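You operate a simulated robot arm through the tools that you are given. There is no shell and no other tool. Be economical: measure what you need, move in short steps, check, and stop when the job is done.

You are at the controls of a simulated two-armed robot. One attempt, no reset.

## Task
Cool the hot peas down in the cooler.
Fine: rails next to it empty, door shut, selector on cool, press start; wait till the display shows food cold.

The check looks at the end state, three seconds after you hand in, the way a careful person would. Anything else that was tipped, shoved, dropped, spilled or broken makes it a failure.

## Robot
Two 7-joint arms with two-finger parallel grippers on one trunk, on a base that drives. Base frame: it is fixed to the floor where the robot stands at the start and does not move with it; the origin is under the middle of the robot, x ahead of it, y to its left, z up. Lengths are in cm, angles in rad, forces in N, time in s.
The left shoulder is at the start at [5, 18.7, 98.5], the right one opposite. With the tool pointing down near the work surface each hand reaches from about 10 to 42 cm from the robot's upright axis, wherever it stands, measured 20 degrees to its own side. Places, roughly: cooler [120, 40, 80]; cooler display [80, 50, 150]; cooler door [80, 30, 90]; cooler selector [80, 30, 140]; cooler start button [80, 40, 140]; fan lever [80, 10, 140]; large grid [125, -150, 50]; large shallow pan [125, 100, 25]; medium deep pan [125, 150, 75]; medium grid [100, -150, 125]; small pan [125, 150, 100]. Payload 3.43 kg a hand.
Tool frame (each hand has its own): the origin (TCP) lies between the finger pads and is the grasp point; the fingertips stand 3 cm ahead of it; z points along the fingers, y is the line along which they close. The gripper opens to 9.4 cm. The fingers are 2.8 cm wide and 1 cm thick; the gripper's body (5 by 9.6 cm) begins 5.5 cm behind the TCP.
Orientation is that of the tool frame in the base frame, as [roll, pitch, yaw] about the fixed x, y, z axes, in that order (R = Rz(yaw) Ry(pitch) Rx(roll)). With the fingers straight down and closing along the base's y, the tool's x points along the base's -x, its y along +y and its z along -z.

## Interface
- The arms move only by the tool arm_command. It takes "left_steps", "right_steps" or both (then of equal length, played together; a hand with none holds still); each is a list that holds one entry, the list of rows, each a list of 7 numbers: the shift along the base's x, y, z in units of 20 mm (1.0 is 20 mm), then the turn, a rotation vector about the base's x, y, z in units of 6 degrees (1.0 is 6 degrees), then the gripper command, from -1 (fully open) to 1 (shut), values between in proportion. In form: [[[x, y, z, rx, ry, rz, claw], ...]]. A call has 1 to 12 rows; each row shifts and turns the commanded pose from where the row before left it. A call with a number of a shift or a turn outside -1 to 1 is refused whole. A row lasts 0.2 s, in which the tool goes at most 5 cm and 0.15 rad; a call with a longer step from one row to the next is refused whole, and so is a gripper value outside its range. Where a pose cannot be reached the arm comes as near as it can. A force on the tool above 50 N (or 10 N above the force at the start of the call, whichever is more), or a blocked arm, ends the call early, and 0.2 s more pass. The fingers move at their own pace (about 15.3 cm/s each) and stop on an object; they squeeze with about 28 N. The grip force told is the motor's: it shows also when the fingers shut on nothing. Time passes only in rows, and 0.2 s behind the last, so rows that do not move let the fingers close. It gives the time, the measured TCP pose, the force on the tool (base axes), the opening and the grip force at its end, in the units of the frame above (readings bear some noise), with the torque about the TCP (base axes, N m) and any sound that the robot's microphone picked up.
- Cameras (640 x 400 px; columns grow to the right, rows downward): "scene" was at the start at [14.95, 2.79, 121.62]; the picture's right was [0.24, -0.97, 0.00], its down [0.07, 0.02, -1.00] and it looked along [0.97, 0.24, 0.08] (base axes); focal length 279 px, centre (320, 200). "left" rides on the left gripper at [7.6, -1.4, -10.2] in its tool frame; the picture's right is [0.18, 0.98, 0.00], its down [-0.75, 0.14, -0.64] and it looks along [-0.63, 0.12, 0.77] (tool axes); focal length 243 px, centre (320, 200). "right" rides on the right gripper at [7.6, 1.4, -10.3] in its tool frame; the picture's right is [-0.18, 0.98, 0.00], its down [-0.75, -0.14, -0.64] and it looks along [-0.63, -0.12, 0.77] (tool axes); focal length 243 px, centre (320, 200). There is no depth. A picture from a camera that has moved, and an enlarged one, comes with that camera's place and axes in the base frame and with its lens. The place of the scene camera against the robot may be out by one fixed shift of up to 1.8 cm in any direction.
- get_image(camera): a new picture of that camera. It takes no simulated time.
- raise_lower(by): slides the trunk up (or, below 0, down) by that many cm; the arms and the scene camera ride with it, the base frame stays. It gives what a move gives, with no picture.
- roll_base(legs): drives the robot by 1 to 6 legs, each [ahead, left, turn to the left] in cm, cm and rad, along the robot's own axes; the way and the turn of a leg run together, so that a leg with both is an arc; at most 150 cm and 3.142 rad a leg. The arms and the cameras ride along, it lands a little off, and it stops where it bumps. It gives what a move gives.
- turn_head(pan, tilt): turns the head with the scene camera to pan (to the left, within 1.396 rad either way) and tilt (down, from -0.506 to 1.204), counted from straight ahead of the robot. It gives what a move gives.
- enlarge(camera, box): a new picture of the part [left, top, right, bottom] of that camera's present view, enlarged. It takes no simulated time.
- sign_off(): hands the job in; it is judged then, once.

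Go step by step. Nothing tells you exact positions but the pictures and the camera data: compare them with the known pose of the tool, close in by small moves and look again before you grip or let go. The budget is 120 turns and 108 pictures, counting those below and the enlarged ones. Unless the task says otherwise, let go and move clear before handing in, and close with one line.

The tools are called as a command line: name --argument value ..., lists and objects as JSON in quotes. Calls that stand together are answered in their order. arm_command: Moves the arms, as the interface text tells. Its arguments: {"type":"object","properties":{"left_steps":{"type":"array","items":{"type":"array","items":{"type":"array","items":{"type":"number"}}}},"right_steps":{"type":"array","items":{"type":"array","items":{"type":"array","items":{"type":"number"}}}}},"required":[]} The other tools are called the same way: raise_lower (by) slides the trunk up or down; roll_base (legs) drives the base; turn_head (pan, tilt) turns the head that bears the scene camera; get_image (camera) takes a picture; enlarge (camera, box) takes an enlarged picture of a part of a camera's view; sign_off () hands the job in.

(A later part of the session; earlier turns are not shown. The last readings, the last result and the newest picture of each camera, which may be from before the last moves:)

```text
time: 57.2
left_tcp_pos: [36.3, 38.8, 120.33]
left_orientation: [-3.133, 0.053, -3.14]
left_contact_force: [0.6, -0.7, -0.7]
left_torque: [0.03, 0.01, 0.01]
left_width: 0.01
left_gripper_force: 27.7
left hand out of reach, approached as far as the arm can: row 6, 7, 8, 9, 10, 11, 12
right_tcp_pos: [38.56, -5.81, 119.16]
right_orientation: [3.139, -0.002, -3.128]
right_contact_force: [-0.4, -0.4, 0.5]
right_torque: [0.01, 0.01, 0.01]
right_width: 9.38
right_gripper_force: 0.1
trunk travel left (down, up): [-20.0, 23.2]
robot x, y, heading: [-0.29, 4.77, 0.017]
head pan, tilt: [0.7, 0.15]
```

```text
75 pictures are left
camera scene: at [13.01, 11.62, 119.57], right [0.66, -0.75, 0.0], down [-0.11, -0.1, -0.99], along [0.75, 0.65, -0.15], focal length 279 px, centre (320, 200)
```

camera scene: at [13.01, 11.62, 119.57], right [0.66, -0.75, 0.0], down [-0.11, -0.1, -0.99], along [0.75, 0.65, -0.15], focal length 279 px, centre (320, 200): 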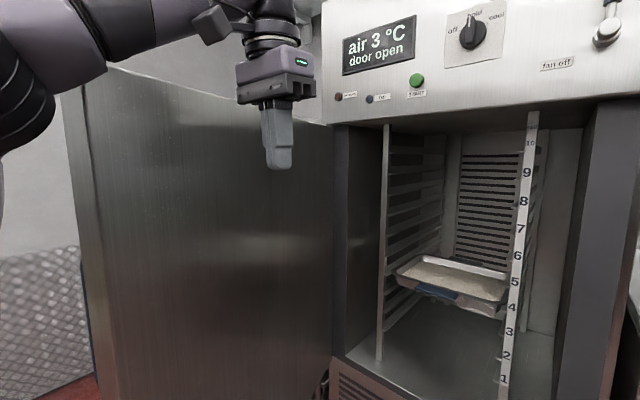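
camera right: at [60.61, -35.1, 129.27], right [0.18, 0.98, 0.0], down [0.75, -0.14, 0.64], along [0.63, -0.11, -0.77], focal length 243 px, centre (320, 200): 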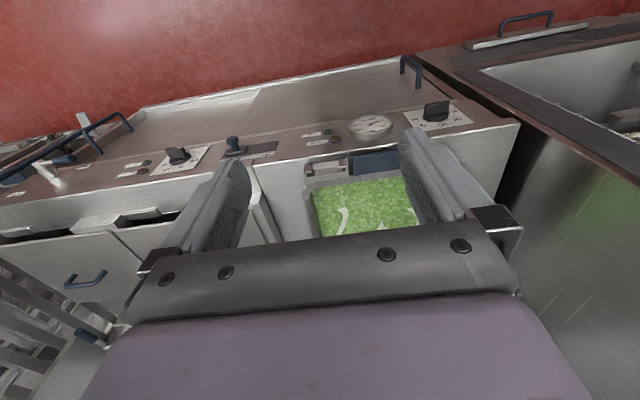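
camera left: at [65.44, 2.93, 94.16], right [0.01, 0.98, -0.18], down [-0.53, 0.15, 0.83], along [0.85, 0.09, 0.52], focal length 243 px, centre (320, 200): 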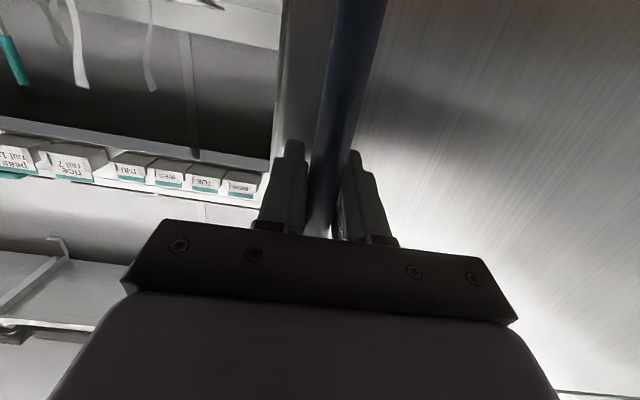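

The hand is free, now just short of the door face. I strafe left a little to press on it.

roll_base --legs '[[0, 12, 0]]'

get_image --camera "scene"

```text
time: 58.4
left_tcp_pos: [36.09, 50.9, 120.38]
left_orientation: [-3.132, 0.051, -3.137]
left_contact_force: [0.0, -0.5, 0.0]
left_torque: [-0.01, -0.02, 0.03]
left_width: 0.0
left_gripper_force: 28.1
right_tcp_pos: [38.5, 6.41, 119.02]
right_orientation: [3.141, 0.0, -3.124]
right_contact_force: [-1.0, -0.3, -0.6]
right_torque: [-0.01, 0.0, 0.03]
right_width: 9.41
right_gripper_force: 0.2
trunk travel left (down, up): [-20.0, 23.2]
robot x, y, heading: [-0.51, 16.59, 0.013]
head pan, tilt: [0.7, 0.15]
```

```text
74 pictures are left
camera scene: at [12.79, 23.67, 119.57], right [0.66, -0.75, 0.0], down [-0.11, -0.1, -0.99], along [0.74, 0.65, -0.15], focal length 279 px, centre (320, 200)
```

scene: 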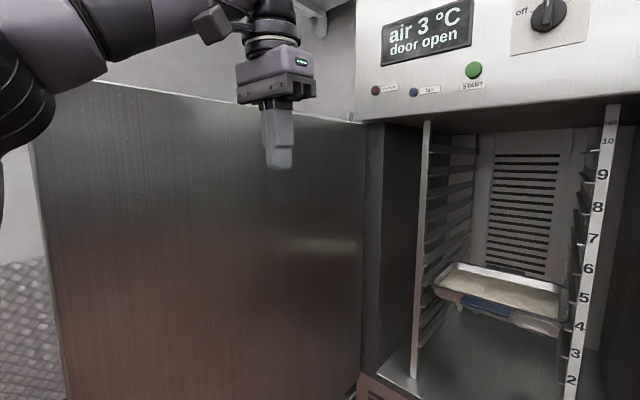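

The door is now about 80° open. I push on by 12 cm more.

roll_base --legs '[[0, 13, 0]]'

get_image --camera "scene"

```text
time: 59.7
left_tcp_pos: [35.67, 63.95, 120.36]
left_orientation: [-3.133, 0.053, -3.137]
left_contact_force: [-0.1, -0.1, 0.2]
left_torque: [-0.02, -0.01, -0.01]
left_width: 0.0
left_gripper_force: 27.5
right_tcp_pos: [38.25, 19.38, 119.08]
right_orientation: [3.141, -0.001, -3.123]
right_contact_force: [-1.1, 0.3, -0.5]
right_torque: [-0.02, -0.01, 0.0]
right_width: 9.4
right_gripper_force: 0.0
trunk travel left (down, up): [-20.0, 23.2]
robot x, y, heading: [-0.36, 30.09, 0.02]
head pan, tilt: [0.7, 0.15]
```

```text
73 pictures are left
camera scene: at [12.53, 36.72, 119.57], right [0.66, -0.75, 0.0], down [-0.11, -0.1, -0.99], along [0.74, 0.65, -0.15], focal length 279 px, centre (320, 200)
```

scene: 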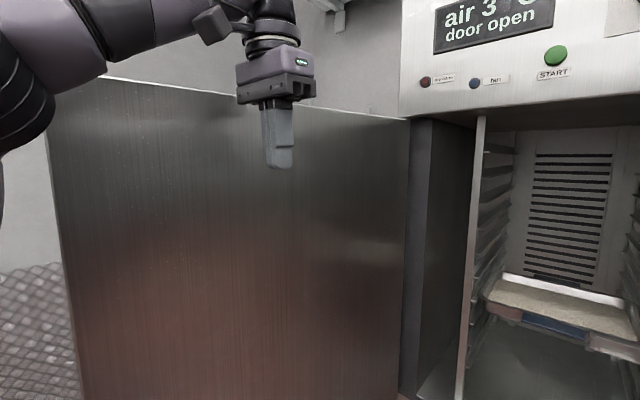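

roll_base --legs '[[0, 12, 0]]'

get_image --camera "scene"

```text
time: 60.9
left_tcp_pos: [35.49, 75.87, 120.29]
left_orientation: [-3.133, 0.052, -3.138]
left_contact_force: [0.7, 0.2, 0.7]
left_torque: [-0.03, -0.01, -0.02]
left_width: 0.01
left_gripper_force: 27.9
right_tcp_pos: [37.98, 31.2, 119.02]
right_orientation: [3.139, -0.001, -3.127]
right_contact_force: [-0.1, 0.7, -0.1]
right_torque: [-0.02, 0.05, 0.04]
right_width: 9.36
right_gripper_force: 0.0
trunk travel left (down, up): [-20.0, 23.2]
robot x, y, heading: [-1.03, 41.31, 0.02]
head pan, tilt: [0.7, 0.15]
```

```text
72 pictures are left
camera scene: at [12.3, 48.65, 119.57], right [0.66, -0.75, 0.0], down [-0.11, -0.1, -0.99], along [0.74, 0.65, -0.15], focal length 279 px, centre (320, 200)
```

scene: 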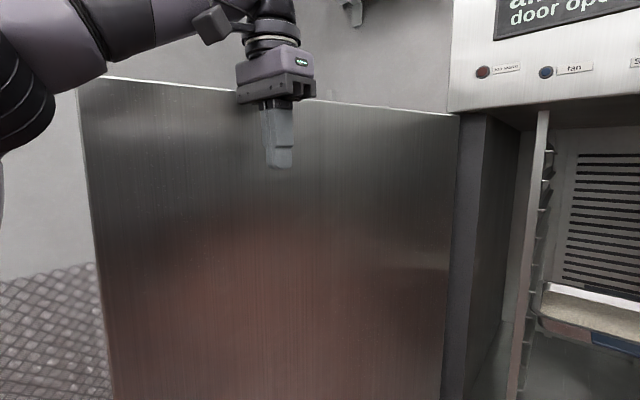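

The door is past 100° open, out of the way. I roll back in front of the peas and turn both hands to point ahead, closing vertically.

roll_base --legs '[[0, -68, 0]]'

arm_command --left_steps '[[[0.1, -0.39, -0.25, 0.577, -0.577, -0.577, 0.15], [0.1, -0.39, -0.25, 0.577, -0.577, -0.577, 0.15], [0.1, -0.39, -0.25, 0.577, -0.577, -0.577, 0.15], [0.1, -0.39, -0.25, 0.577, -0.577, -0.577, 0.15], [0.1, -0.39, -0.25, 0.577, -0.577, -0.577, 0.15], [0.1, -0.39, -0.25, 0.577, -0.577, -0.577, 0.15], [0.1, -0.39, -0.25, 0.577, -0.577, -0.577, 0.15], [0.1, -0.39, -0.25, 0.577, -0.577, -0.577, 0.15], [0.1, -0.39, -0.25, 0.577, -0.577, -0.577, 0.15], [0.1, -0.39, -0.25, 0.577, -0.577, -0.577, 0.15]]]' --right_steps '[[[0.03, -0.21, -0.23, -0.577, -0.577, 0.577, 0.15], [0.03, -0.21, -0.23, -0.577, -0.577, 0.577, 0.15], [0.03, -0.21, -0.23, -0.577, -0.577, 0.577, 0.15], [0.03, -0.21, -0.23, -0.577, -0.577, 0.577, 0.15], [0.03, -0.21, -0.23, -0.577, -0.577, 0.577, 0.15], [0.03, -0.21, -0.23, -0.577, -0.577, 0.577, 0.15], [0.03, -0.21, -0.23, -0.577, -0.577, 0.577, 0.15], [0.03, -0.21, -0.23, -0.577, -0.577, 0.577, 0.15], [0.03, -0.21, -0.23, -0.577, -0.577, 0.577, 0.15], [0.03, -0.21, -0.23, -0.577, -0.577, 0.577, 0.15]]]'

arm_command --left_steps '[[[0.1, -0.39, -0.25, 0.577, -0.577, -0.577, 0.15], [0.1, -0.39, -0.25, 0.577, -0.577, -0.577, 0.15], [0.1, -0.39, -0.25, 0.577, -0.577, -0.577, 0.15], [0.1, -0.39, -0.25, 0.577, -0.577, -0.577, 0.15], [0.1, -0.39, -0.25, 0.577, -0.577, -0.577, 0.15], [0.1, -0.39, -0.25, 0.577, -0.577, -0.577, 0.15], [0.1, -0.39, -0.25, 0.577, -0.577, -0.577, 0.15], [0.1, -0.39, -0.25, 0.577, -0.577, -0.577, 0.15], [0.1, -0.39, -0.25, 0.577, -0.577, -0.577, 0.15], [0.1, -0.39, -0.25, 0.577, -0.577, -0.577, 0.15]]]' --right_steps '[[[0.03, -0.21, -0.23, -0.577, -0.577, 0.577, 0.15], [0.03, -0.21, -0.23, -0.577, -0.577, 0.577, 0.15], [0.03, -0.21, -0.23, -0.577, -0.577, 0.577, 0.15], [0.03, -0.21, -0.23, -0.577, -0.577, 0.577, 0.15], [0.03, -0.21, -0.23, -0.577, -0.577, 0.577, 0.15], [0.03, -0.21, -0.23, -0.577, -0.577, 0.577, 0.15], [0.03, -0.21, -0.23, -0.577, -0.577, 0.577, 0.15], [0.03, -0.21, -0.23, -0.577, -0.577, 0.577, 0.15], [0.03, -0.21, -0.23, -0.577, -0.577, 0.577, 0.15], [0.03, -0.21, -0.23, -0.577, -0.577, 0.577, 0.15]]]'

turn_head --pan 0 --tilt 0.6

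get_image --camera "scene"

```text
time: 64.7
left_tcp_pos: [36.8, 7.3, 120.44]
left_orientation: [-3.132, 0.053, 3.138]
left_contact_force: [-0.3, -0.5, 0.0]
left_torque: [0.02, 0.0, -0.01]
left_width: 0.0
left_gripper_force: 28.0
right_tcp_pos: [38.9, -37.28, 119.18]
right_orientation: [-3.141, -0.001, -3.133]
right_contact_force: [-0.5, 0.0, -0.5]
right_torque: [-0.01, 0.02, 0.0]
right_width: 9.41
right_gripper_force: 0.1
trunk travel left (down, up): [-20.0, 23.2]
robot x, y, heading: [-0.23, -26.36, 0.014]
head pan, tilt: [0.7, 0.15]
```

```text
time: 66.9
left_tcp_pos: [38.89, -0.63, 115.55]
left_orientation: [2.349, 0.375, 2.312]
left_contact_force: [0.0, -0.1, 0.4]
left_torque: [-0.01, 0.0, -0.01]
left_width: 4.0
left_gripper_force: 0.0
right_tcp_pos: [39.49, -41.57, 114.35]
right_orientation: [-2.355, 0.335, -2.351]
right_contact_force: [0.1, -0.6, 0.8]
right_torque: [-0.01, 0.01, 0.01]
right_width: 4.0
right_gripper_force: 0.0
trunk travel left (down, up): [-20.0, 23.2]
robot x, y, heading: [-0.01, -26.41, 0.012]
head pan, tilt: [0.7, 0.15]
```

```text
time: 69.1
left_tcp_pos: [40.88, -8.33, 110.52]
left_orientation: [1.579, -0.003, 1.519]
left_contact_force: [0.0, -0.2, 0.1]
left_torque: [0.02, -0.03, 0.0]
left_width: 4.01
left_gripper_force: 0.0
right_tcp_pos: [41.33, -45.25, 110.61]
right_orientation: [-1.575, -0.008, -1.573]
right_contact_force: [0.4, -0.1, 0.1]
right_torque: [-0.02, -0.01, -0.01]
right_width: 4.01
right_gripper_force: 0.0
right hand out of reach, approached as far as the arm can: row 10
trunk travel left (down, up): [-20.0, 23.2]
robot x, y, heading: [-0.21, -26.58, 0.014]
head pan, tilt: [0.7, 0.15]
```

```text
time: 70.2
left_tcp_pos: [40.96, -8.29, 110.61]
left_orientation: [1.582, 0.001, 1.52]
left_contact_force: [0.2, 0.0, 0.1]
left_torque: [0.03, 0.0, 0.02]
left_width: 4.02
left_gripper_force: 0.0
right_tcp_pos: [41.17, -45.18, 110.7]
right_orientation: [-1.574, -0.006, -1.575]
right_contact_force: [0.4, 0.3, 0.9]
right_torque: [0.0, -0.03, 0.01]
right_width: 4.01
right_gripper_force: 0.1
trunk travel left (down, up): [-20.0, 23.2]
robot x, y, heading: [0.27, -26.49, 0.011]
head pan, tilt: [0.0, 0.6]
```

```text
71 pictures are left
camera scene: at [15.24, -25.73, 115.43], right [0.01, -1.0, 0.0], down [-0.56, -0.01, -0.83], along [0.83, 0.01, -0.56], focal length 279 px, centre (320, 200)
```

scene: 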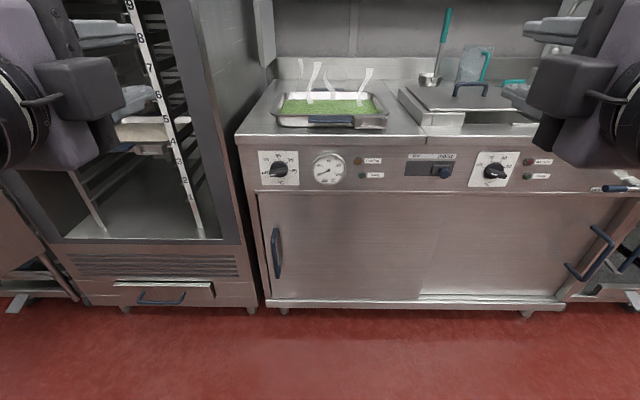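

Both hands are horizontal now. I add ~30° inward yaw and ~10° down pitch to both.

arm_command --left_steps '[[[0, 0, 0, 0, 0, -1, 0.15], [0, 0, 0, 0, 0, -1, 0.15], [0, 0, 0, 0, 0, -1, 0.15], [0, 0, 0, 0, 0, -1, 0.15], [0, 0, 0, 0, 0, -1, 0.15], [0, 0, 0, 0.45, 0.8, 0, 0.15], [0, 0, 0, 0.45, 0.8, 0, 0.15]]]' --right_steps '[[[0, 0, 0, 0, 0, 1, 0.15], [0, 0, 0, 0, 0, 1, 0.15], [0, 0, 0, 0, 0, 1, 0.15], [0, 0, 0, 0, 0, 1, 0.15], [0, 0, 0, 0, 0, 1, 0.15], [0, 0, 0, -0.45, 0.8, 0, 0.15], [0, 0, 0, -0.45, 0.8, 0, 0.15]]]'

get_image --camera "scene"

```text
time: 71.8
left_tcp_pos: [43.52, -10.66, 108.17]
left_orientation: [1.771, 0.012, 0.996]
left_contact_force: [-0.4, 0.2, 0.0]
left_torque: [0.01, 0.01, 0.0]
left_width: 3.99
left_gripper_force: 0.1
left hand out of reach, approached as far as the arm can: row 1, 6, 7
right_tcp_pos: [44.29, -42.48, 107.99]
right_orientation: [-1.768, -0.006, -1.05]
right_contact_force: [-0.5, -0.2, -0.6]
right_torque: [0.03, 0.0, -0.04]
right_width: 4.0
right_gripper_force: 0.1
right hand out of reach, approached as far as the arm can: row 1, 5, 6, 7
trunk travel left (down, up): [-20.0, 23.2]
robot x, y, heading: [0.07, -26.79, 0.011]
head pan, tilt: [0.0, 0.6]
```

```text
70 pictures are left
camera scene: at [15.24, -25.71, 115.42], right [0.01, -1.0, 0.0], down [-0.56, -0.01, -0.83], along [0.82, 0.01, -0.56], focal length 279 px, centre (320, 200)
```

scene: 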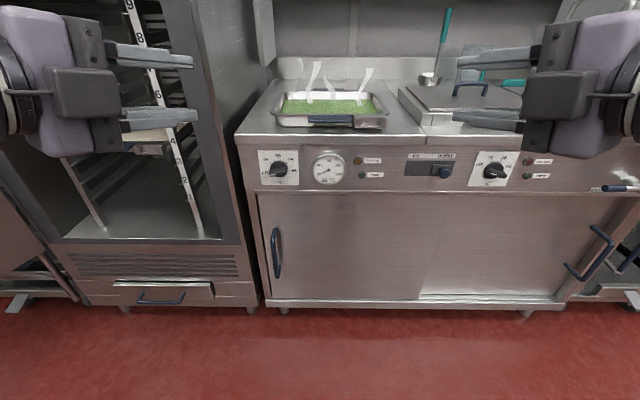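

The limit seems to be hands too close to the body; I extend both forward and check the poses.

arm_command --left_steps '[[[1, 0, 0, 0, 0, 0, 0.15], [1, 0, 0, 0, 0, 0, 0.15], [1, 0, 0, 0, 0, 0, 0.15], [1, 0, 0, 0, 0, 0, 0.15], [1, 0, 0, 0, 0, 0, 0.15], [1, 0, 0, 0, 0, 0, 0.15]]]' --right_steps '[[[1, 0, 0, 0, 0, 0, 0.15], [1, 0, 0, 0, 0, 0, 0.15], [1, 0, 0, 0, 0, 0, 0.15], [1, 0, 0, 0, 0, 0, 0.15], [1, 0, 0, 0, 0, 0, 0.15], [1, 0, 0, 0, 0, 0, 0.15]]]'

```text
time: 73.2
left_tcp_pos: [55.5, -10.63, 108.08]
left_orientation: [1.772, 0.01, 0.996]
left_contact_force: [-0.5, 0.2, 0.9]
left_torque: [0.02, 0.0, -0.02]
left_width: 4.0
left_gripper_force: 0.0
right_tcp_pos: [56.43, -42.52, 108.06]
right_orientation: [-1.768, -0.006, -1.049]
right_contact_force: [0.1, -0.4, 0.5]
right_torque: [-0.03, 0.01, 0.03]
right_width: 4.01
right_gripper_force: 0.1
trunk travel left (down, up): [-20.0, 23.2]
robot x, y, heading: [-0.01, -26.06, 0.014]
head pan, tilt: [0.0, 0.6]
```

The hands follow well at this extension. The left hand would be too tight against the cooler wall when gripping the left rim, so first I'll take the near tab with the right hand and slide the pan a little toward me and to the right.

arm_command --left_steps '[[[-0.3, 0.2, 0, -0.45, -0.8, 0, 0.15], [-0.3, 0.2, 0, -0.45, -0.8, 0, 0.15], [-0.3, 0.2, 0, 0, 0, 0, 0.15], [-0.3, 0.2, 0, 0, 0, 0, 0.15], [0, 0.2, 0, 0, 0, 0, 0.15], [0, 0.2, 0, 0, 0, 0, 0.15], [0, 0.2, 0, 0, 0, 0, 0.15], [0, 0.2, 0, 0, 0, 0, 0.15], [0, 0, 0, 0, 0, 0, 0.15]]]' --right_steps '[[[0, 0.9, -0.3, 0.45, -0.8, 0, 0.15], [0, 0.9, -0.3, 0.45, -0.8, 0, 0.15], [0, 0.9, -0.3, 0, 0, 0, 0.15], [0, 0.9, -0.3, 0, 0, 0, 0.15], [0, 0.9, -0.3, 0, 0, 0, 0.15], [0, 0.9, -0.3, 0, 0, 0, 0.15], [0, 0.9, -0.3, 0, 0, 0, 0.15], [0, 0.9, -0.3, 0, 0, 0, 0.15], [0, 0.9, -0.3, 0, 0, 0, 0.15]]]'

roll_base --legs '[[14, 0, 0]]'

get_image --camera "scene"

get_image --camera "right"

```text
time: 75.2
left_tcp_pos: [53.02, -7.37, 108.8]
left_orientation: [1.586, 0.001, 0.996]
left_contact_force: [0.1, -1.0, 0.1]
left_torque: [0.03, -0.01, -0.01]
left_width: 4.0
left_gripper_force: 0.0
left hand out of reach, approached as far as the arm can: row 2
right_tcp_pos: [56.65, -29.44, 107.67]
right_orientation: [-1.58, -0.008, -1.052]
right_contact_force: [1.0, -0.4, 0.2]
right_torque: [0.0, -0.02, -0.01]
right_width: 3.99
right_gripper_force: 0.1
right hand out of reach, approached as far as the arm can: row 2, 3, 4, 5, 6, 7, 8, 9
trunk travel left (down, up): [-20.0, 23.2]
robot x, y, heading: [-0.2, -26.13, 0.014]
head pan, tilt: [0.0, 0.6]
```

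```text
time: 76.5
left_tcp_pos: [66.58, -7.21, 108.73]
left_orientation: [1.586, 0.002, 0.999]
left_contact_force: [0.8, -0.6, 0.1]
left_torque: [0.03, -0.01, 0.05]
left_width: 4.0
left_gripper_force: 0.0
right_tcp_pos: [70.45, -29.17, 107.45]
right_orientation: [-1.58, -0.006, -1.052]
right_contact_force: [-0.3, 0.2, 0.3]
right_torque: [-0.03, 0.02, 0.02]
right_width: 3.99
right_gripper_force: 0.1
trunk travel left (down, up): [-20.0, 23.2]
robot x, y, heading: [14.04, -26.36, 0.016]
head pan, tilt: [0.0, 0.6]
```

```text
69 pictures are left
camera scene: at [29.02, -25.53, 115.42], right [0.01, -1.0, 0.0], down [-0.57, -0.01, -0.82], along [0.82, 0.01, -0.57], focal length 279 px, centre (320, 200)
```

scene: 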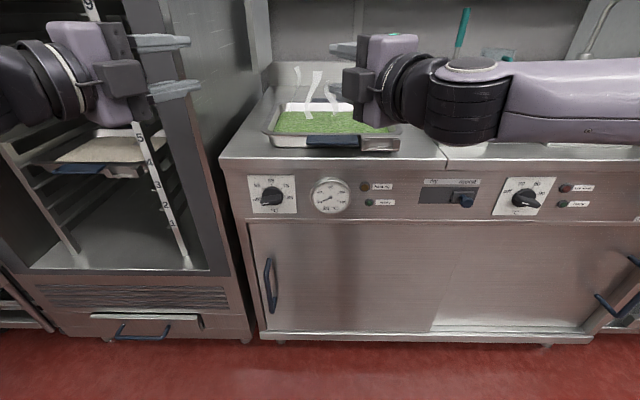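

```text
68 pictures are left
camera right: at [65.39, -40.85, 106.2], right [-0.1, 0.15, -0.98], down [-0.93, 0.34, 0.14], along [0.35, 0.93, 0.11], focal length 243 px, centre (320, 200)
```

right: 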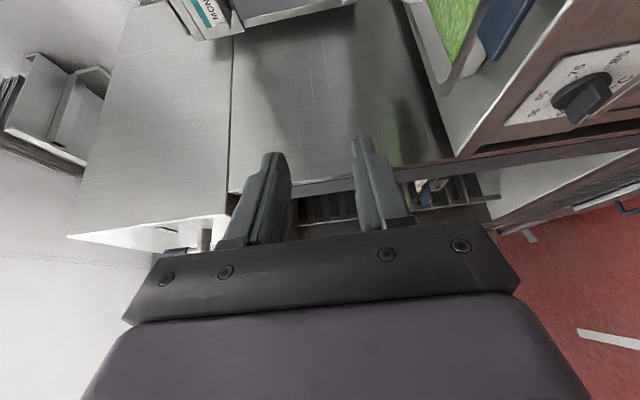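

The right hand sits at the tab's lateral position; the trunk can bring it down. I raise the left hand a bit, then lower the trunk 13 cm and check the height against the tab.

arm_command --left_steps '[[[0, 0, 1, 0, 0, 0, 0.15], [0, 0, 1, 0, 0, 0, 0.15], [0, 0, 1, 0, 0, 0, 0.15]]]'

raise_lower --by -13

get_image --camera "scene"

get_image --camera "right"

```text
time: 77.3
left_tcp_pos: [66.66, -7.11, 114.69]
left_orientation: [1.586, 0.003, 0.998]
left_contact_force: [-0.1, 0.3, -0.5]
left_torque: [-0.02, 0.04, -0.02]
left_width: 4.0
left_gripper_force: 0.1
right_tcp_pos: [70.4, -29.14, 107.54]
right_orientation: [-1.577, -0.007, -1.051]
right_contact_force: [0.4, -0.3, -1.0]
right_torque: [0.03, -0.02, 0.04]
right_width: 3.98
right_gripper_force: 0.0
trunk travel left (down, up): [-20.0, 23.2]
robot x, y, heading: [13.56, -26.25, 0.018]
head pan, tilt: [0.0, 0.6]
```

```text
time: 78.9
left_tcp_pos: [66.59, -7.2, 101.8]
left_orientation: [1.587, 0.002, 0.998]
left_contact_force: [0.6, 0.6, 0.1]
left_torque: [0.01, -0.01, 0.01]
left_width: 4.01
left_gripper_force: 0.1
right_tcp_pos: [70.36, -29.12, 94.56]
right_orientation: [-1.579, -0.007, -1.05]
right_contact_force: [0.8, 0.6, -0.3]
right_torque: [-0.03, -0.02, 0.02]
right_width: 3.99
right_gripper_force: 0.1
trunk travel left (down, up): [-7.0, 36.2]
robot x, y, heading: [13.8, -26.48, 0.012]
head pan, tilt: [0.0, 0.6]
```

```text
67 pictures are left
camera scene: at [29.0, -25.53, 102.43], right [0.01, -1.0, 0.0], down [-0.56, -0.01, -0.83], along [0.83, 0.01, -0.56], focal length 279 px, centre (320, 200)
```

scene: 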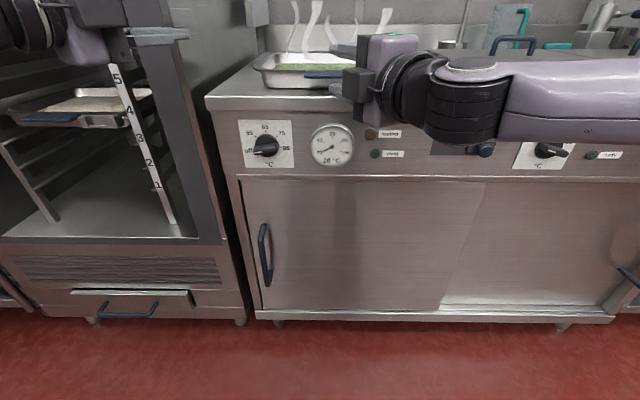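

```text
66 pictures are left
camera right: at [65.37, -40.84, 93.23], right [-0.09, 0.15, -0.98], down [-0.93, 0.34, 0.14], along [0.35, 0.93, 0.11], focal length 243 px, centre (320, 200)
```

right: 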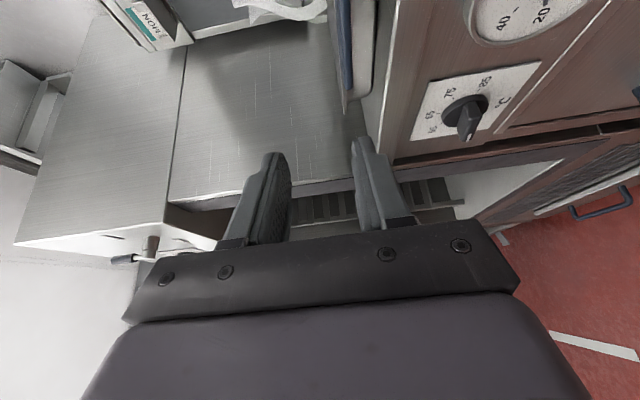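

From the right camera: tab z≈91.7, rim ≈93, counter ≈88.8. I narrow the opening to 2.6 cm, lower to z≈91.9 and approach.

arm_command --right_steps '[[[0, 0, 0, 0, 0, 0, 0.45], [0, 0, 0, 0, 0, 0, 0.45]]]'

raise_lower --by -2.6

roll_base --legs '[[8, 0, 0]]'

get_image --camera "right"

get_image --camera "scene"

```text
time: 79.5
left_tcp_pos: [66.61, -7.2, 101.81]
left_orientation: [1.587, 0.001, 1.0]
left_contact_force: [-0.6, 0.7, -0.2]
left_torque: [-0.02, 0.01, -0.02]
left_width: 4.03
left_gripper_force: 0.0
right_tcp_pos: [70.57, -29.18, 94.52]
right_orientation: [-1.579, -0.007, -1.049]
right_contact_force: [-0.5, -0.5, -0.5]
right_torque: [0.02, -0.01, 0.01]
right_width: 2.57
right_gripper_force: 0.1
trunk travel left (down, up): [-7.0, 36.2]
robot x, y, heading: [14.01, -26.32, 0.015]
head pan, tilt: [0.0, 0.6]
```

```text
time: 80.2
left_tcp_pos: [66.69, -7.17, 99.18]
left_orientation: [1.588, 0.002, 0.998]
left_contact_force: [-0.6, 0.8, -0.2]
left_torque: [0.0, -0.01, 0.0]
left_width: 3.99
left_gripper_force: 0.0
right_tcp_pos: [70.31, -29.29, 91.97]
right_orientation: [-1.577, -0.006, -1.051]
right_contact_force: [-0.4, 0.3, 1.2]
right_torque: [0.03, 0.01, 0.03]
right_width: 2.58
right_gripper_force: 0.0
trunk travel left (down, up): [-4.4, 38.8]
robot x, y, heading: [13.66, -26.41, 0.018]
head pan, tilt: [0.0, 0.6]
```

```text
time: 81.2
left_tcp_pos: [74.55, -7.14, 99.27]
left_orientation: [1.587, 0.002, 0.998]
left_contact_force: [-0.3, 0.3, 0.6]
left_torque: [-0.01, 0.02, -0.04]
left_width: 4.0
left_gripper_force: 0.1
right_tcp_pos: [78.42, -28.97, 91.88]
right_orientation: [-1.579, -0.006, -1.051]
right_contact_force: [0.0, 0.2, -0.1]
right_torque: [0.0, 0.01, 0.0]
right_width: 2.57
right_gripper_force: 0.0
trunk travel left (down, up): [-4.4, 38.8]
robot x, y, heading: [21.72, -26.04, 0.018]
head pan, tilt: [0.0, 0.6]
```

```text
65 pictures are left
camera right: at [73.39, -40.72, 90.63], right [-0.09, 0.15, -0.98], down [-0.93, 0.34, 0.14], along [0.35, 0.93, 0.11], focal length 243 px, centre (320, 200)
```

right: 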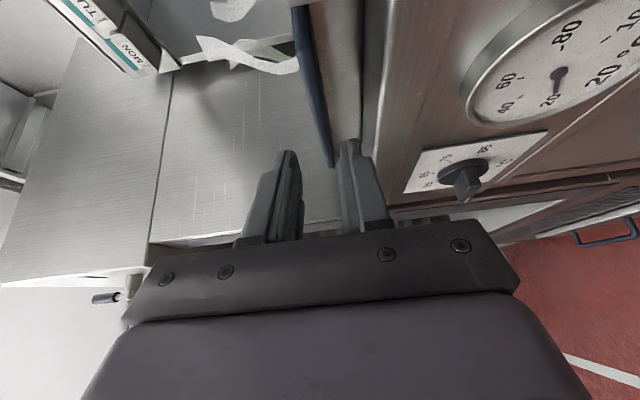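

```text
64 pictures are left
camera scene: at [37.02, -25.41, 99.82], right [0.01, -1.0, 0.0], down [-0.56, -0.01, -0.83], along [0.83, 0.01, -0.56], focal length 279 px, centre (320, 200)
```

scene: 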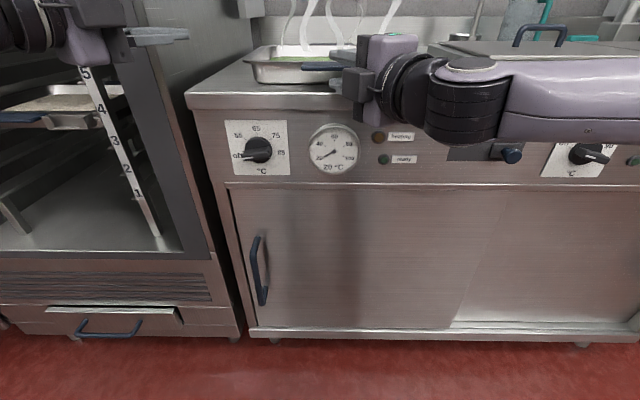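

The tab lies between the fingers' levels, its edge at x≈83.7. I lower 0.3 cm and advance 5.5 cm.

raise_lower --by -0.3

roll_base --legs '[[5.5, 0, 0]]'

get_image --camera "right"

```text
time: 81.8
left_tcp_pos: [74.63, -7.17, 98.8]
left_orientation: [1.586, 0.001, 0.998]
left_contact_force: [-0.4, 0.6, -0.4]
left_torque: [0.01, 0.02, 0.01]
left_width: 3.97
left_gripper_force: 0.1
right_tcp_pos: [78.36, -29.05, 91.78]
right_orientation: [-1.578, -0.005, -1.052]
right_contact_force: [0.2, -0.5, 0.0]
right_torque: [0.0, -0.02, -0.01]
right_width: 2.59
right_gripper_force: 0.1
trunk travel left (down, up): [-4.1, 39.1]
robot x, y, heading: [21.61, -26.8, 0.013]
head pan, tilt: [0.0, 0.6]
```

```text
time: 82.7
left_tcp_pos: [80.3, -7.01, 98.76]
left_orientation: [1.585, 0.003, 0.998]
left_contact_force: [-0.7, 0.0, 0.6]
left_torque: [0.01, -0.01, -0.01]
left_width: 3.98
left_gripper_force: 0.1
right_tcp_pos: [83.97, -28.96, 91.69]
right_orientation: [-1.578, -0.008, -1.051]
right_contact_force: [-0.2, -0.3, -0.7]
right_torque: [-0.05, 0.0, 0.01]
right_width: 2.59
right_gripper_force: 0.0
trunk travel left (down, up): [-4.1, 39.1]
robot x, y, heading: [27.42, -26.27, 0.011]
head pan, tilt: [0.0, 0.6]
```

```text
63 pictures are left
camera right: at [78.93, -40.66, 90.33], right [-0.09, 0.15, -0.98], down [-0.93, 0.34, 0.14], along [0.35, 0.93, 0.11], focal length 243 px, centre (320, 200)
```

right: 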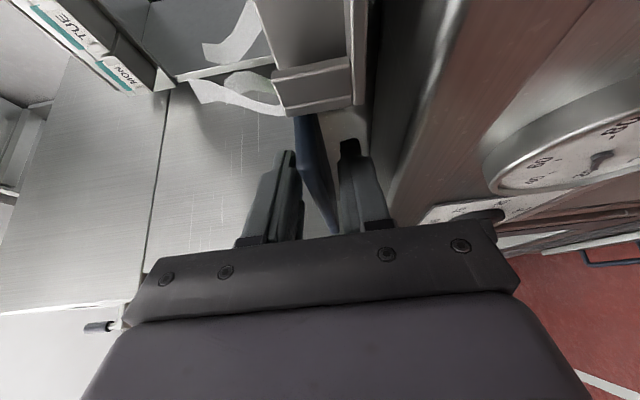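

The blue tab is between the fingers. I close on it.

arm_command --right_steps '[[[0, 0, 0, 0, 0, 0, 1], [0, 0, 0, 0, 0, 0, 1], [0, 0, 0, 0, 0, 0, 1]]]'

arm_command --right_steps '[[[0, 0, 0.25, 0, 0, 0, 1], [0, 0, 0.25, 0, 0, 0, 1], [0, 0, 0, 0, 0, 0, 1]]]'

get_image --camera "scene"

```text
time: 83.5
left_tcp_pos: [80.19, -7.03, 98.91]
left_orientation: [1.586, 0.002, 0.998]
left_contact_force: [0.6, 0.6, -0.7]
left_torque: [0.0, 0.04, 0.0]
left_width: 4.0
left_gripper_force: 0.1
right_tcp_pos: [84.01, -28.93, 91.67]
right_orientation: [-1.578, -0.006, -1.051]
right_contact_force: [-1.2, -0.3, 0.4]
right_torque: [0.56, -0.02, -0.03]
right_width: 1.24
right_gripper_force: 27.8
trunk travel left (down, up): [-4.1, 39.1]
robot x, y, heading: [27.52, -25.91, 0.014]
head pan, tilt: [0.0, 0.6]
```

```text
time: 84.3
left_tcp_pos: [80.21, -7.04, 98.81]
left_orientation: [1.587, 0.001, 0.999]
left_contact_force: [-0.7, 0.2, 0.3]
left_torque: [-0.01, 0.02, -0.01]
left_width: 4.01
left_gripper_force: 0.1
right_tcp_pos: [84.09, -29.1, 92.63]
right_orientation: [-1.582, -0.008, -1.051]
right_contact_force: [2.3, 0.7, -6.8]
right_torque: [0.36, 0.54, -0.06]
right_width: 1.26
right_gripper_force: 28.3
trunk travel left (down, up): [-4.1, 39.1]
robot x, y, heading: [26.92, -26.15, 0.014]
head pan, tilt: [0.0, 0.6]
```

```text
62 pictures are left
camera scene: at [42.63, -25.34, 99.51], right [0.01, -1.0, 0.0], down [-0.57, -0.01, -0.82], along [0.82, 0.01, -0.57], focal length 279 px, centre (320, 200)
```

scene: 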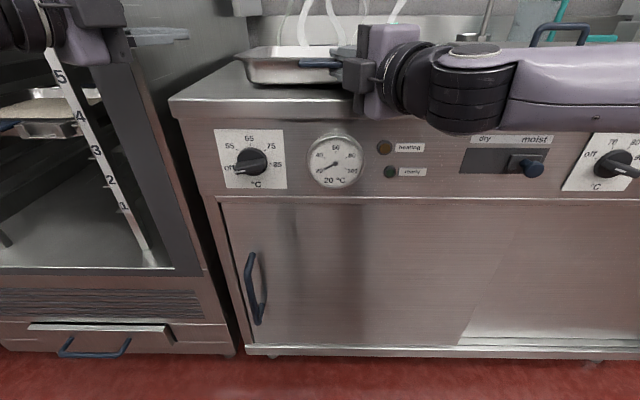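

Lifting the near edge 1 cm loads the hand with about 7 N, so the pan weighs ~1.5 kg. I set it back down and slide it toward me and right.

arm_command --right_steps '[[[0, 0, -0.25, 0, 0, 0, 1], [0, 0, -0.22, 0, 0, 0, 1], [0, 0, 0, 0, 0, 0, 1]]]'

roll_base --legs '[[-6, 0, 0], [0, -6, 0]]'

get_image --camera "scene"

```text
time: 85.1
left_tcp_pos: [80.25, -7.1, 98.86]
left_orientation: [1.585, 0.001, 0.998]
left_contact_force: [0.4, 0.2, 0.7]
left_torque: [-0.01, 0.01, 0.02]
left_width: 4.03
left_gripper_force: 0.0
right_tcp_pos: [83.98, -28.97, 91.77]
right_orientation: [-1.579, -0.008, -1.05]
right_contact_force: [-2.6, 0.2, -4.5]
right_torque: [0.63, 0.07, 0.07]
right_width: 1.25
right_gripper_force: 28.2
trunk travel left (down, up): [-4.1, 39.1]
robot x, y, heading: [26.85, -25.98, 0.016]
head pan, tilt: [0.0, 0.6]
```

```text
time: 86.7
left_tcp_pos: [74.25, -13.16, 98.79]
left_orientation: [1.587, 0.001, 0.999]
left_contact_force: [0.3, -0.6, 0.3]
left_torque: [0.0, -0.02, 0.0]
left_width: 4.01
left_gripper_force: 0.1
right_tcp_pos: [78.13, -35.25, 91.78]
right_orientation: [-1.579, -0.005, -1.052]
right_contact_force: [1.5, -1.5, -4.6]
right_torque: [0.71, 0.04, -0.61]
right_width: 1.24
right_gripper_force: 27.2
trunk travel left (down, up): [-4.1, 39.1]
robot x, y, heading: [21.73, -32.24, 0.013]
head pan, tilt: [0.0, 0.6]
```

```text
61 pictures are left
camera scene: at [36.65, -31.54, 99.52], right [0.01, -1.0, 0.0], down [-0.57, -0.01, -0.82], along [0.82, 0.01, -0.57], focal length 279 px, centre (320, 200)
```

scene: 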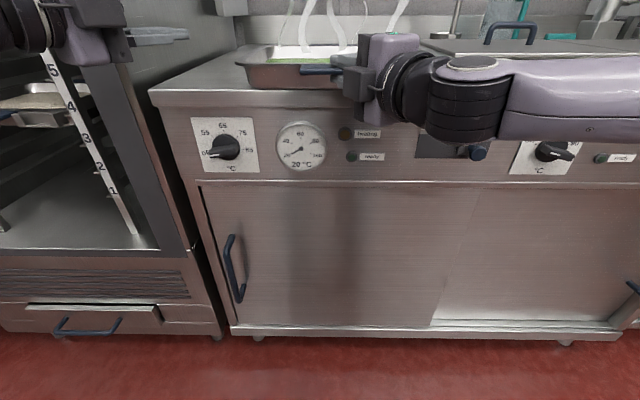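

The pan slid nicely. I let go, back off and raise to see it, putting the hands out to the sides.

arm_command --right_steps '[[[0, 0, 0, 0, 0, 0, 0.45], [0, 0, 0, 0, 0, 0, 0.45], [0, 0, 0, 0, 0, 0, 0.45]]]'

roll_base --legs '[[-12, 0, 0]]'

raise_lower --by 18

arm_command --left_steps '[[[0, 0, 0, 0, 0, 0, 0.15], [0, 0, -0.6, 0, 0, 0, 0.15], [0, 0, -0.6, 0, 0, 0, 0.15], [0, 0, -0.6, 0, 0, 0, 0.15], [0, 0, -0.6, 0, 0, 0, 0.15], [0, 0, -0.6, 0, 0, 0, 0.15], [0, 0, 0, 0, 0, 0, 0.15], [0, 0, 0, 0, 0, 0, 0.15], [0, 0, 0, 0, 0, 0, 0.15]]]' --right_steps '[[[0, -0.9, 0, 0, 0, 0, 0.15], [0, -0.9, 0, 0, 0, 0, 0.15], [0, -0.9, 0, 0, 0, 0, 0.15], [0, -0.9, 0, 0, 0, 0, 0.15], [0, -0.9, 0, 0, 0, 0, 0.15], [0, -0.9, 0, 0, 0, 0, 0.15], [0, -0.9, 0, 0, 0, 0, 0.15], [0, -0.9, 0, 0, 0, 0, 0.15], [0, -0.9, 0, 0, 0, 0, 0.15]]]'

get_image --camera "scene"

```text
time: 87.5
left_tcp_pos: [74.12, -13.18, 98.9]
left_orientation: [1.587, 0.001, 1.003]
left_contact_force: [0.3, 0.1, 0.2]
left_torque: [0.02, 0.0, -0.05]
left_width: 3.99
left_gripper_force: 0.1
right_tcp_pos: [78.06, -35.22, 91.77]
right_orientation: [-1.577, -0.007, -1.053]
right_contact_force: [-1.3, -0.2, 0.7]
right_torque: [0.0, -0.03, -0.03]
right_width: 2.59
right_gripper_force: 0.1
trunk travel left (down, up): [-4.1, 39.1]
robot x, y, heading: [21.1, -32.43, 0.017]
head pan, tilt: [0.0, 0.6]
```

```text
time: 88.7
left_tcp_pos: [62.34, -13.34, 98.89]
left_orientation: [1.587, 0.001, 0.998]
left_contact_force: [0.1, -0.2, 0.3]
left_torque: [0.03, 0.0, -0.01]
left_width: 4.01
left_gripper_force: 0.0
right_tcp_pos: [66.18, -35.48, 91.79]
right_orientation: [-1.579, -0.005, -1.055]
right_contact_force: [0.6, -0.2, 0.6]
right_torque: [0.01, 0.02, 0.02]
right_width: 2.57
right_gripper_force: 0.0
trunk travel left (down, up): [-4.1, 39.1]
robot x, y, heading: [9.44, -32.06, 0.017]
head pan, tilt: [0.0, 0.6]
```

```text
time: 90.7
left_tcp_pos: [62.4, -13.36, 116.84]
left_orientation: [1.586, 0.001, 0.998]
left_contact_force: [1.1, -0.2, 0.5]
left_torque: [-0.01, 0.0, 0.01]
left_width: 4.0
left_gripper_force: 0.1
right_tcp_pos: [66.2, -35.54, 109.78]
right_orientation: [-1.579, -0.006, -1.054]
right_contact_force: [0.4, -1.1, -0.1]
right_torque: [0.0, 0.0, 0.01]
right_width: 2.58
right_gripper_force: 0.1
trunk travel left (down, up): [-22.1, 21.1]
robot x, y, heading: [9.29, -32.28, 0.015]
head pan, tilt: [0.0, 0.6]
```

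```text
time: 92.7
left_tcp_pos: [62.36, -13.36, 110.82]
left_orientation: [1.585, 0.001, 1.0]
left_contact_force: [0.0, 0.4, -0.3]
left_torque: [0.01, -0.04, -0.01]
left_width: 3.98
left_gripper_force: 0.0
right_tcp_pos: [66.21, -47.96, 110.17]
right_orientation: [-1.58, 0.034, -1.055]
right_contact_force: [0.5, 0.3, 0.5]
right_torque: [0.01, 0.0, -0.01]
right_width: 4.0
right_gripper_force: 0.0
right hand out of reach, approached as far as the arm can: row 4, 6, 8, 9
trunk travel left (down, up): [-22.1, 21.1]
robot x, y, heading: [9.28, -32.15, 0.014]
head pan, tilt: [0.0, 0.6]
```

```text
60 pictures are left
camera scene: at [24.76, -31.69, 117.52], right [0.01, -1.0, 0.0], down [-0.56, -0.01, -0.82], along [0.82, 0.01, -0.57], focal length 279 px, centre (320, 200)
```

scene: 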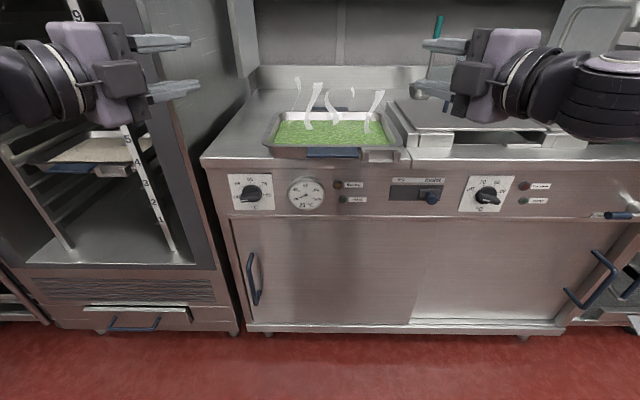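

enlarge --camera "scene" --box '[230, 80, 440, 210]'

```text
3.05 times, centred on (335, 145) of scene
camera zoom: at [24.76, -31.69, 117.52], right [0.01, -1.0, 0.0], down [-0.56, -0.01, -0.82], along [0.82, 0.01, -0.57], focal length 850 px, centre (274, 368)
```

zoom: 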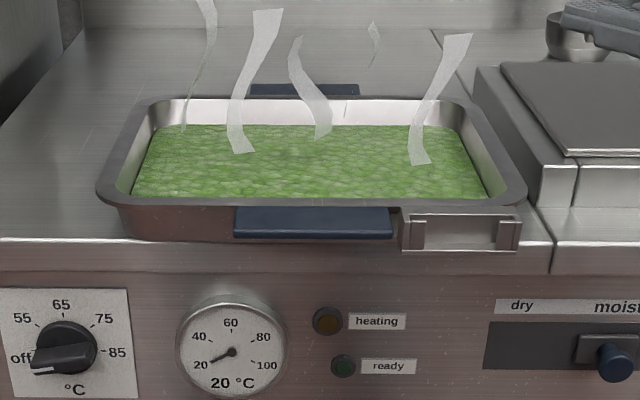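

Pan is now about x 83.6–105.5, y -18.2…-49.6, CG near [94.5, -34]. I line both hands up beside it: strafe right 3, level the left hand's x with the right, pitch both ~9° down, and lower.

roll_base --legs '[[0, -3.2, 0]]'

arm_command --left_steps '[[[0.96, 0, 0, 0, 0, 0, 0.15], [0.96, 0, 0, 0, 0, 0, 0.15], [0, 0, 0, 0.4, 0.62, 0, 0.15], [0, 0, 0, 0.4, 0.62, 0, 0.15]]]' --right_steps '[[[0, 0, 0, 0, 0, 0, 0.15], [0, 0, 0, 0, 0, 0, 0.15], [0, 0, 0, -0.37, 0.64, 0, 0.15], [0, 0, 0, -0.37, 0.64, 0, 0.15]]]'

raise_lower --by -12

get_image --camera "right"

get_image --camera "left"

get_image --camera "scene"

```text
time: 93.6
left_tcp_pos: [62.37, -16.54, 110.87]
left_orientation: [1.587, 0.002, 0.998]
left_contact_force: [0.1, -0.3, 0.0]
left_torque: [-0.04, 0.03, 0.0]
left_width: 4.0
left_gripper_force: 0.1
right_tcp_pos: [66.29, -51.36, 110.3]
right_orientation: [-1.577, 0.038, -1.057]
right_contact_force: [-0.8, 0.4, 0.0]
right_torque: [0.01, 0.02, 0.02]
right_width: 3.99
right_gripper_force: 0.1
trunk travel left (down, up): [-22.1, 21.1]
robot x, y, heading: [9.85, -35.65, 0.018]
head pan, tilt: [0.0, 0.6]
```

```text
time: 94.6
left_tcp_pos: [66.11, -16.46, 110.96]
left_orientation: [1.739, 0.002, 1.0]
left_contact_force: [-0.2, -0.2, -0.3]
left_torque: [-0.01, 0.02, -0.02]
left_width: 4.01
left_gripper_force: 0.0
right_tcp_pos: [66.24, -51.21, 110.31]
right_orientation: [-1.736, 0.036, -1.062]
right_contact_force: [0.7, 0.1, 0.4]
right_torque: [0.01, 0.02, 0.02]
right_width: 3.99
right_gripper_force: 0.1
trunk travel left (down, up): [-22.1, 21.1]
robot x, y, heading: [9.54, -35.33, 0.015]
head pan, tilt: [0.0, 0.6]
```

```text
time: 96.1
left_tcp_pos: [66.13, -16.49, 98.9]
left_orientation: [1.74, 0.001, 0.998]
left_contact_force: [0.3, -0.3, -0.2]
left_torque: [-0.02, -0.01, 0.01]
left_width: 3.98
left_gripper_force: 0.0
right_tcp_pos: [66.12, -51.28, 98.28]
right_orientation: [-1.733, 0.034, -1.061]
right_contact_force: [0.6, -1.0, 0.8]
right_torque: [0.0, 0.0, 0.0]
right_width: 3.99
right_gripper_force: 0.0
trunk travel left (down, up): [-10.1, 33.1]
robot x, y, heading: [9.41, -35.74, 0.014]
head pan, tilt: [0.0, 0.6]
```

```text
58 pictures are left
camera right: at [60.97, -62.9, 98.17], right [-0.25, 0.11, -0.96], down [-0.9, 0.35, 0.27], along [0.37, 0.93, 0.01], focal length 243 px, centre (320, 200)
```

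right: 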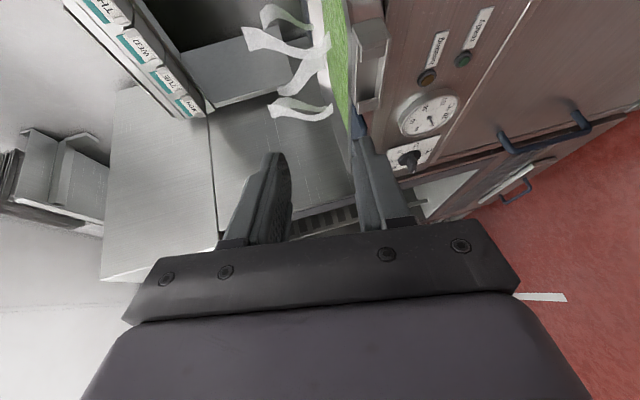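

```text
57 pictures are left
camera left: at [61.61, -4.51, 99.31], right [0.24, 0.07, 0.97], down [-0.92, -0.3, 0.25], along [0.31, -0.95, -0.01], focal length 243 px, centre (320, 200)
```

left: 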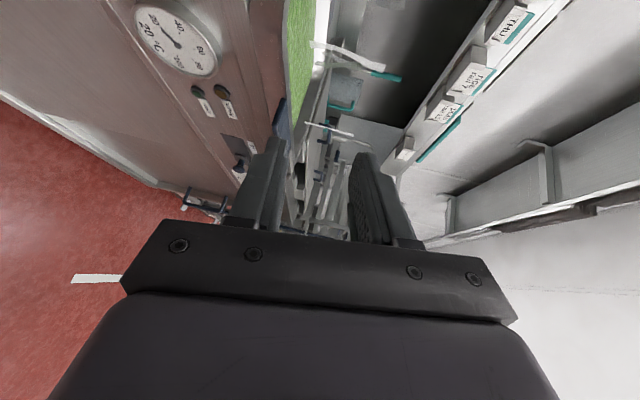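

```text
56 pictures are left
camera scene: at [24.79, -34.93, 105.53], right [0.01, -1.0, 0.0], down [-0.56, -0.01, -0.83], along [0.83, 0.01, -0.56], focal length 279 px, centre (320, 200)
```

scene: 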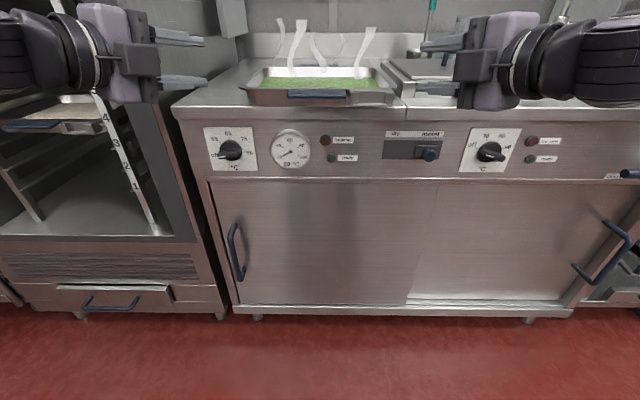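

Now down 4.4 cm and ahead 13 cm, then check with the hand cameras.

arm_command --left_steps '[[[0, 0, -0.3, 0, 0, 0, 0.15]]]'

raise_lower --by -4.3

roll_base --legs '[[13, 0, 0]]'

get_image --camera "right"

get_image --camera "left"

get_image --camera "scene"

```text
time: 96.5
left_tcp_pos: [66.15, -16.55, 98.32]
left_orientation: [1.741, 0.0, 0.999]
left_contact_force: [-0.5, -0.5, -0.2]
left_torque: [-0.02, 0.01, 0.0]
left_width: 3.97
left_gripper_force: 0.0
right_tcp_pos: [66.2, -51.33, 98.22]
right_orientation: [-1.734, 0.035, -1.062]
right_contact_force: [0.6, 0.1, 0.4]
right_torque: [-0.01, 0.0, 0.0]
right_width: 4.0
right_gripper_force: 0.1
trunk travel left (down, up): [-10.1, 33.1]
robot x, y, heading: [9.57, -35.6, 0.013]
head pan, tilt: [0.0, 0.6]
```

```text
time: 97.3
left_tcp_pos: [66.2, -16.51, 93.98]
left_orientation: [1.741, 0.004, 0.999]
left_contact_force: [-0.3, 0.8, -0.6]
left_torque: [0.02, 0.03, 0.01]
left_width: 3.99
left_gripper_force: 0.0
right_tcp_pos: [66.23, -51.27, 94.07]
right_orientation: [-1.733, 0.036, -1.062]
right_contact_force: [0.3, 1.0, -0.2]
right_torque: [-0.01, 0.02, 0.01]
right_width: 4.01
right_gripper_force: 0.1
trunk travel left (down, up): [-5.8, 37.4]
robot x, y, heading: [9.41, -35.76, 0.015]
head pan, tilt: [0.0, 0.6]
```

```text
time: 98.6
left_tcp_pos: [79.38, -16.27, 94.08]
left_orientation: [1.74, 0.001, 1.0]
left_contact_force: [-0.3, 0.3, -0.2]
left_torque: [0.01, -0.01, 0.03]
left_width: 4.03
left_gripper_force: 0.1
right_tcp_pos: [79.5, -50.95, 94.11]
right_orientation: [-1.733, 0.033, -1.062]
right_contact_force: [0.4, -0.6, -0.1]
right_torque: [-0.03, 0.0, -0.01]
right_width: 3.98
right_gripper_force: 0.1
trunk travel left (down, up): [-5.8, 37.4]
robot x, y, heading: [22.78, -35.7, 0.015]
head pan, tilt: [0.0, 0.6]
```

```text
55 pictures are left
camera right: at [74.25, -62.67, 93.86], right [-0.25, 0.11, -0.96], down [-0.9, 0.35, 0.27], along [0.37, 0.93, 0.01], focal length 243 px, centre (320, 200)
```

right: 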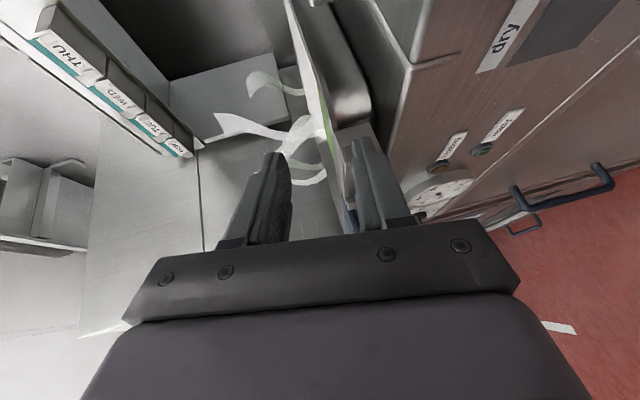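

```text
54 pictures are left
camera left: at [74.8, -4.28, 94.46], right [0.24, 0.07, 0.97], down [-0.92, -0.3, 0.25], along [0.31, -0.95, -0.01], focal length 243 px, centre (320, 200)
```

left: 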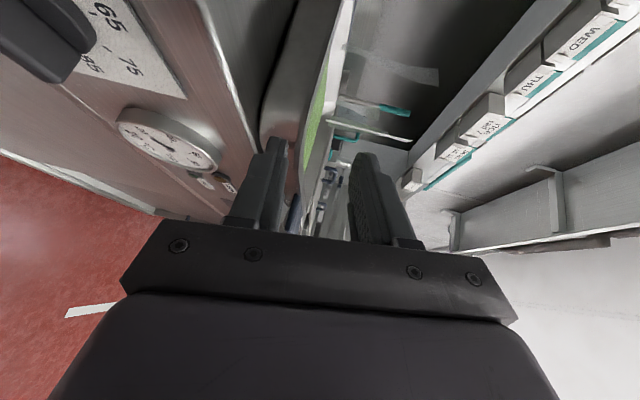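

```text
53 pictures are left
camera scene: at [38.03, -34.74, 101.22], right [0.01, -1.0, 0.0], down [-0.56, -0.01, -0.83], along [0.83, 0.01, -0.56], focal length 279 px, centre (320, 200)
```

scene: 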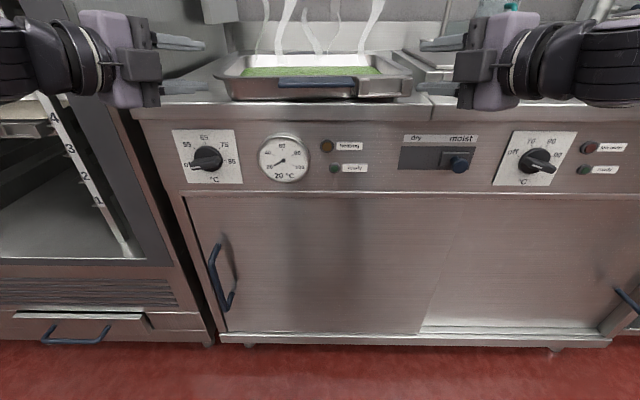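

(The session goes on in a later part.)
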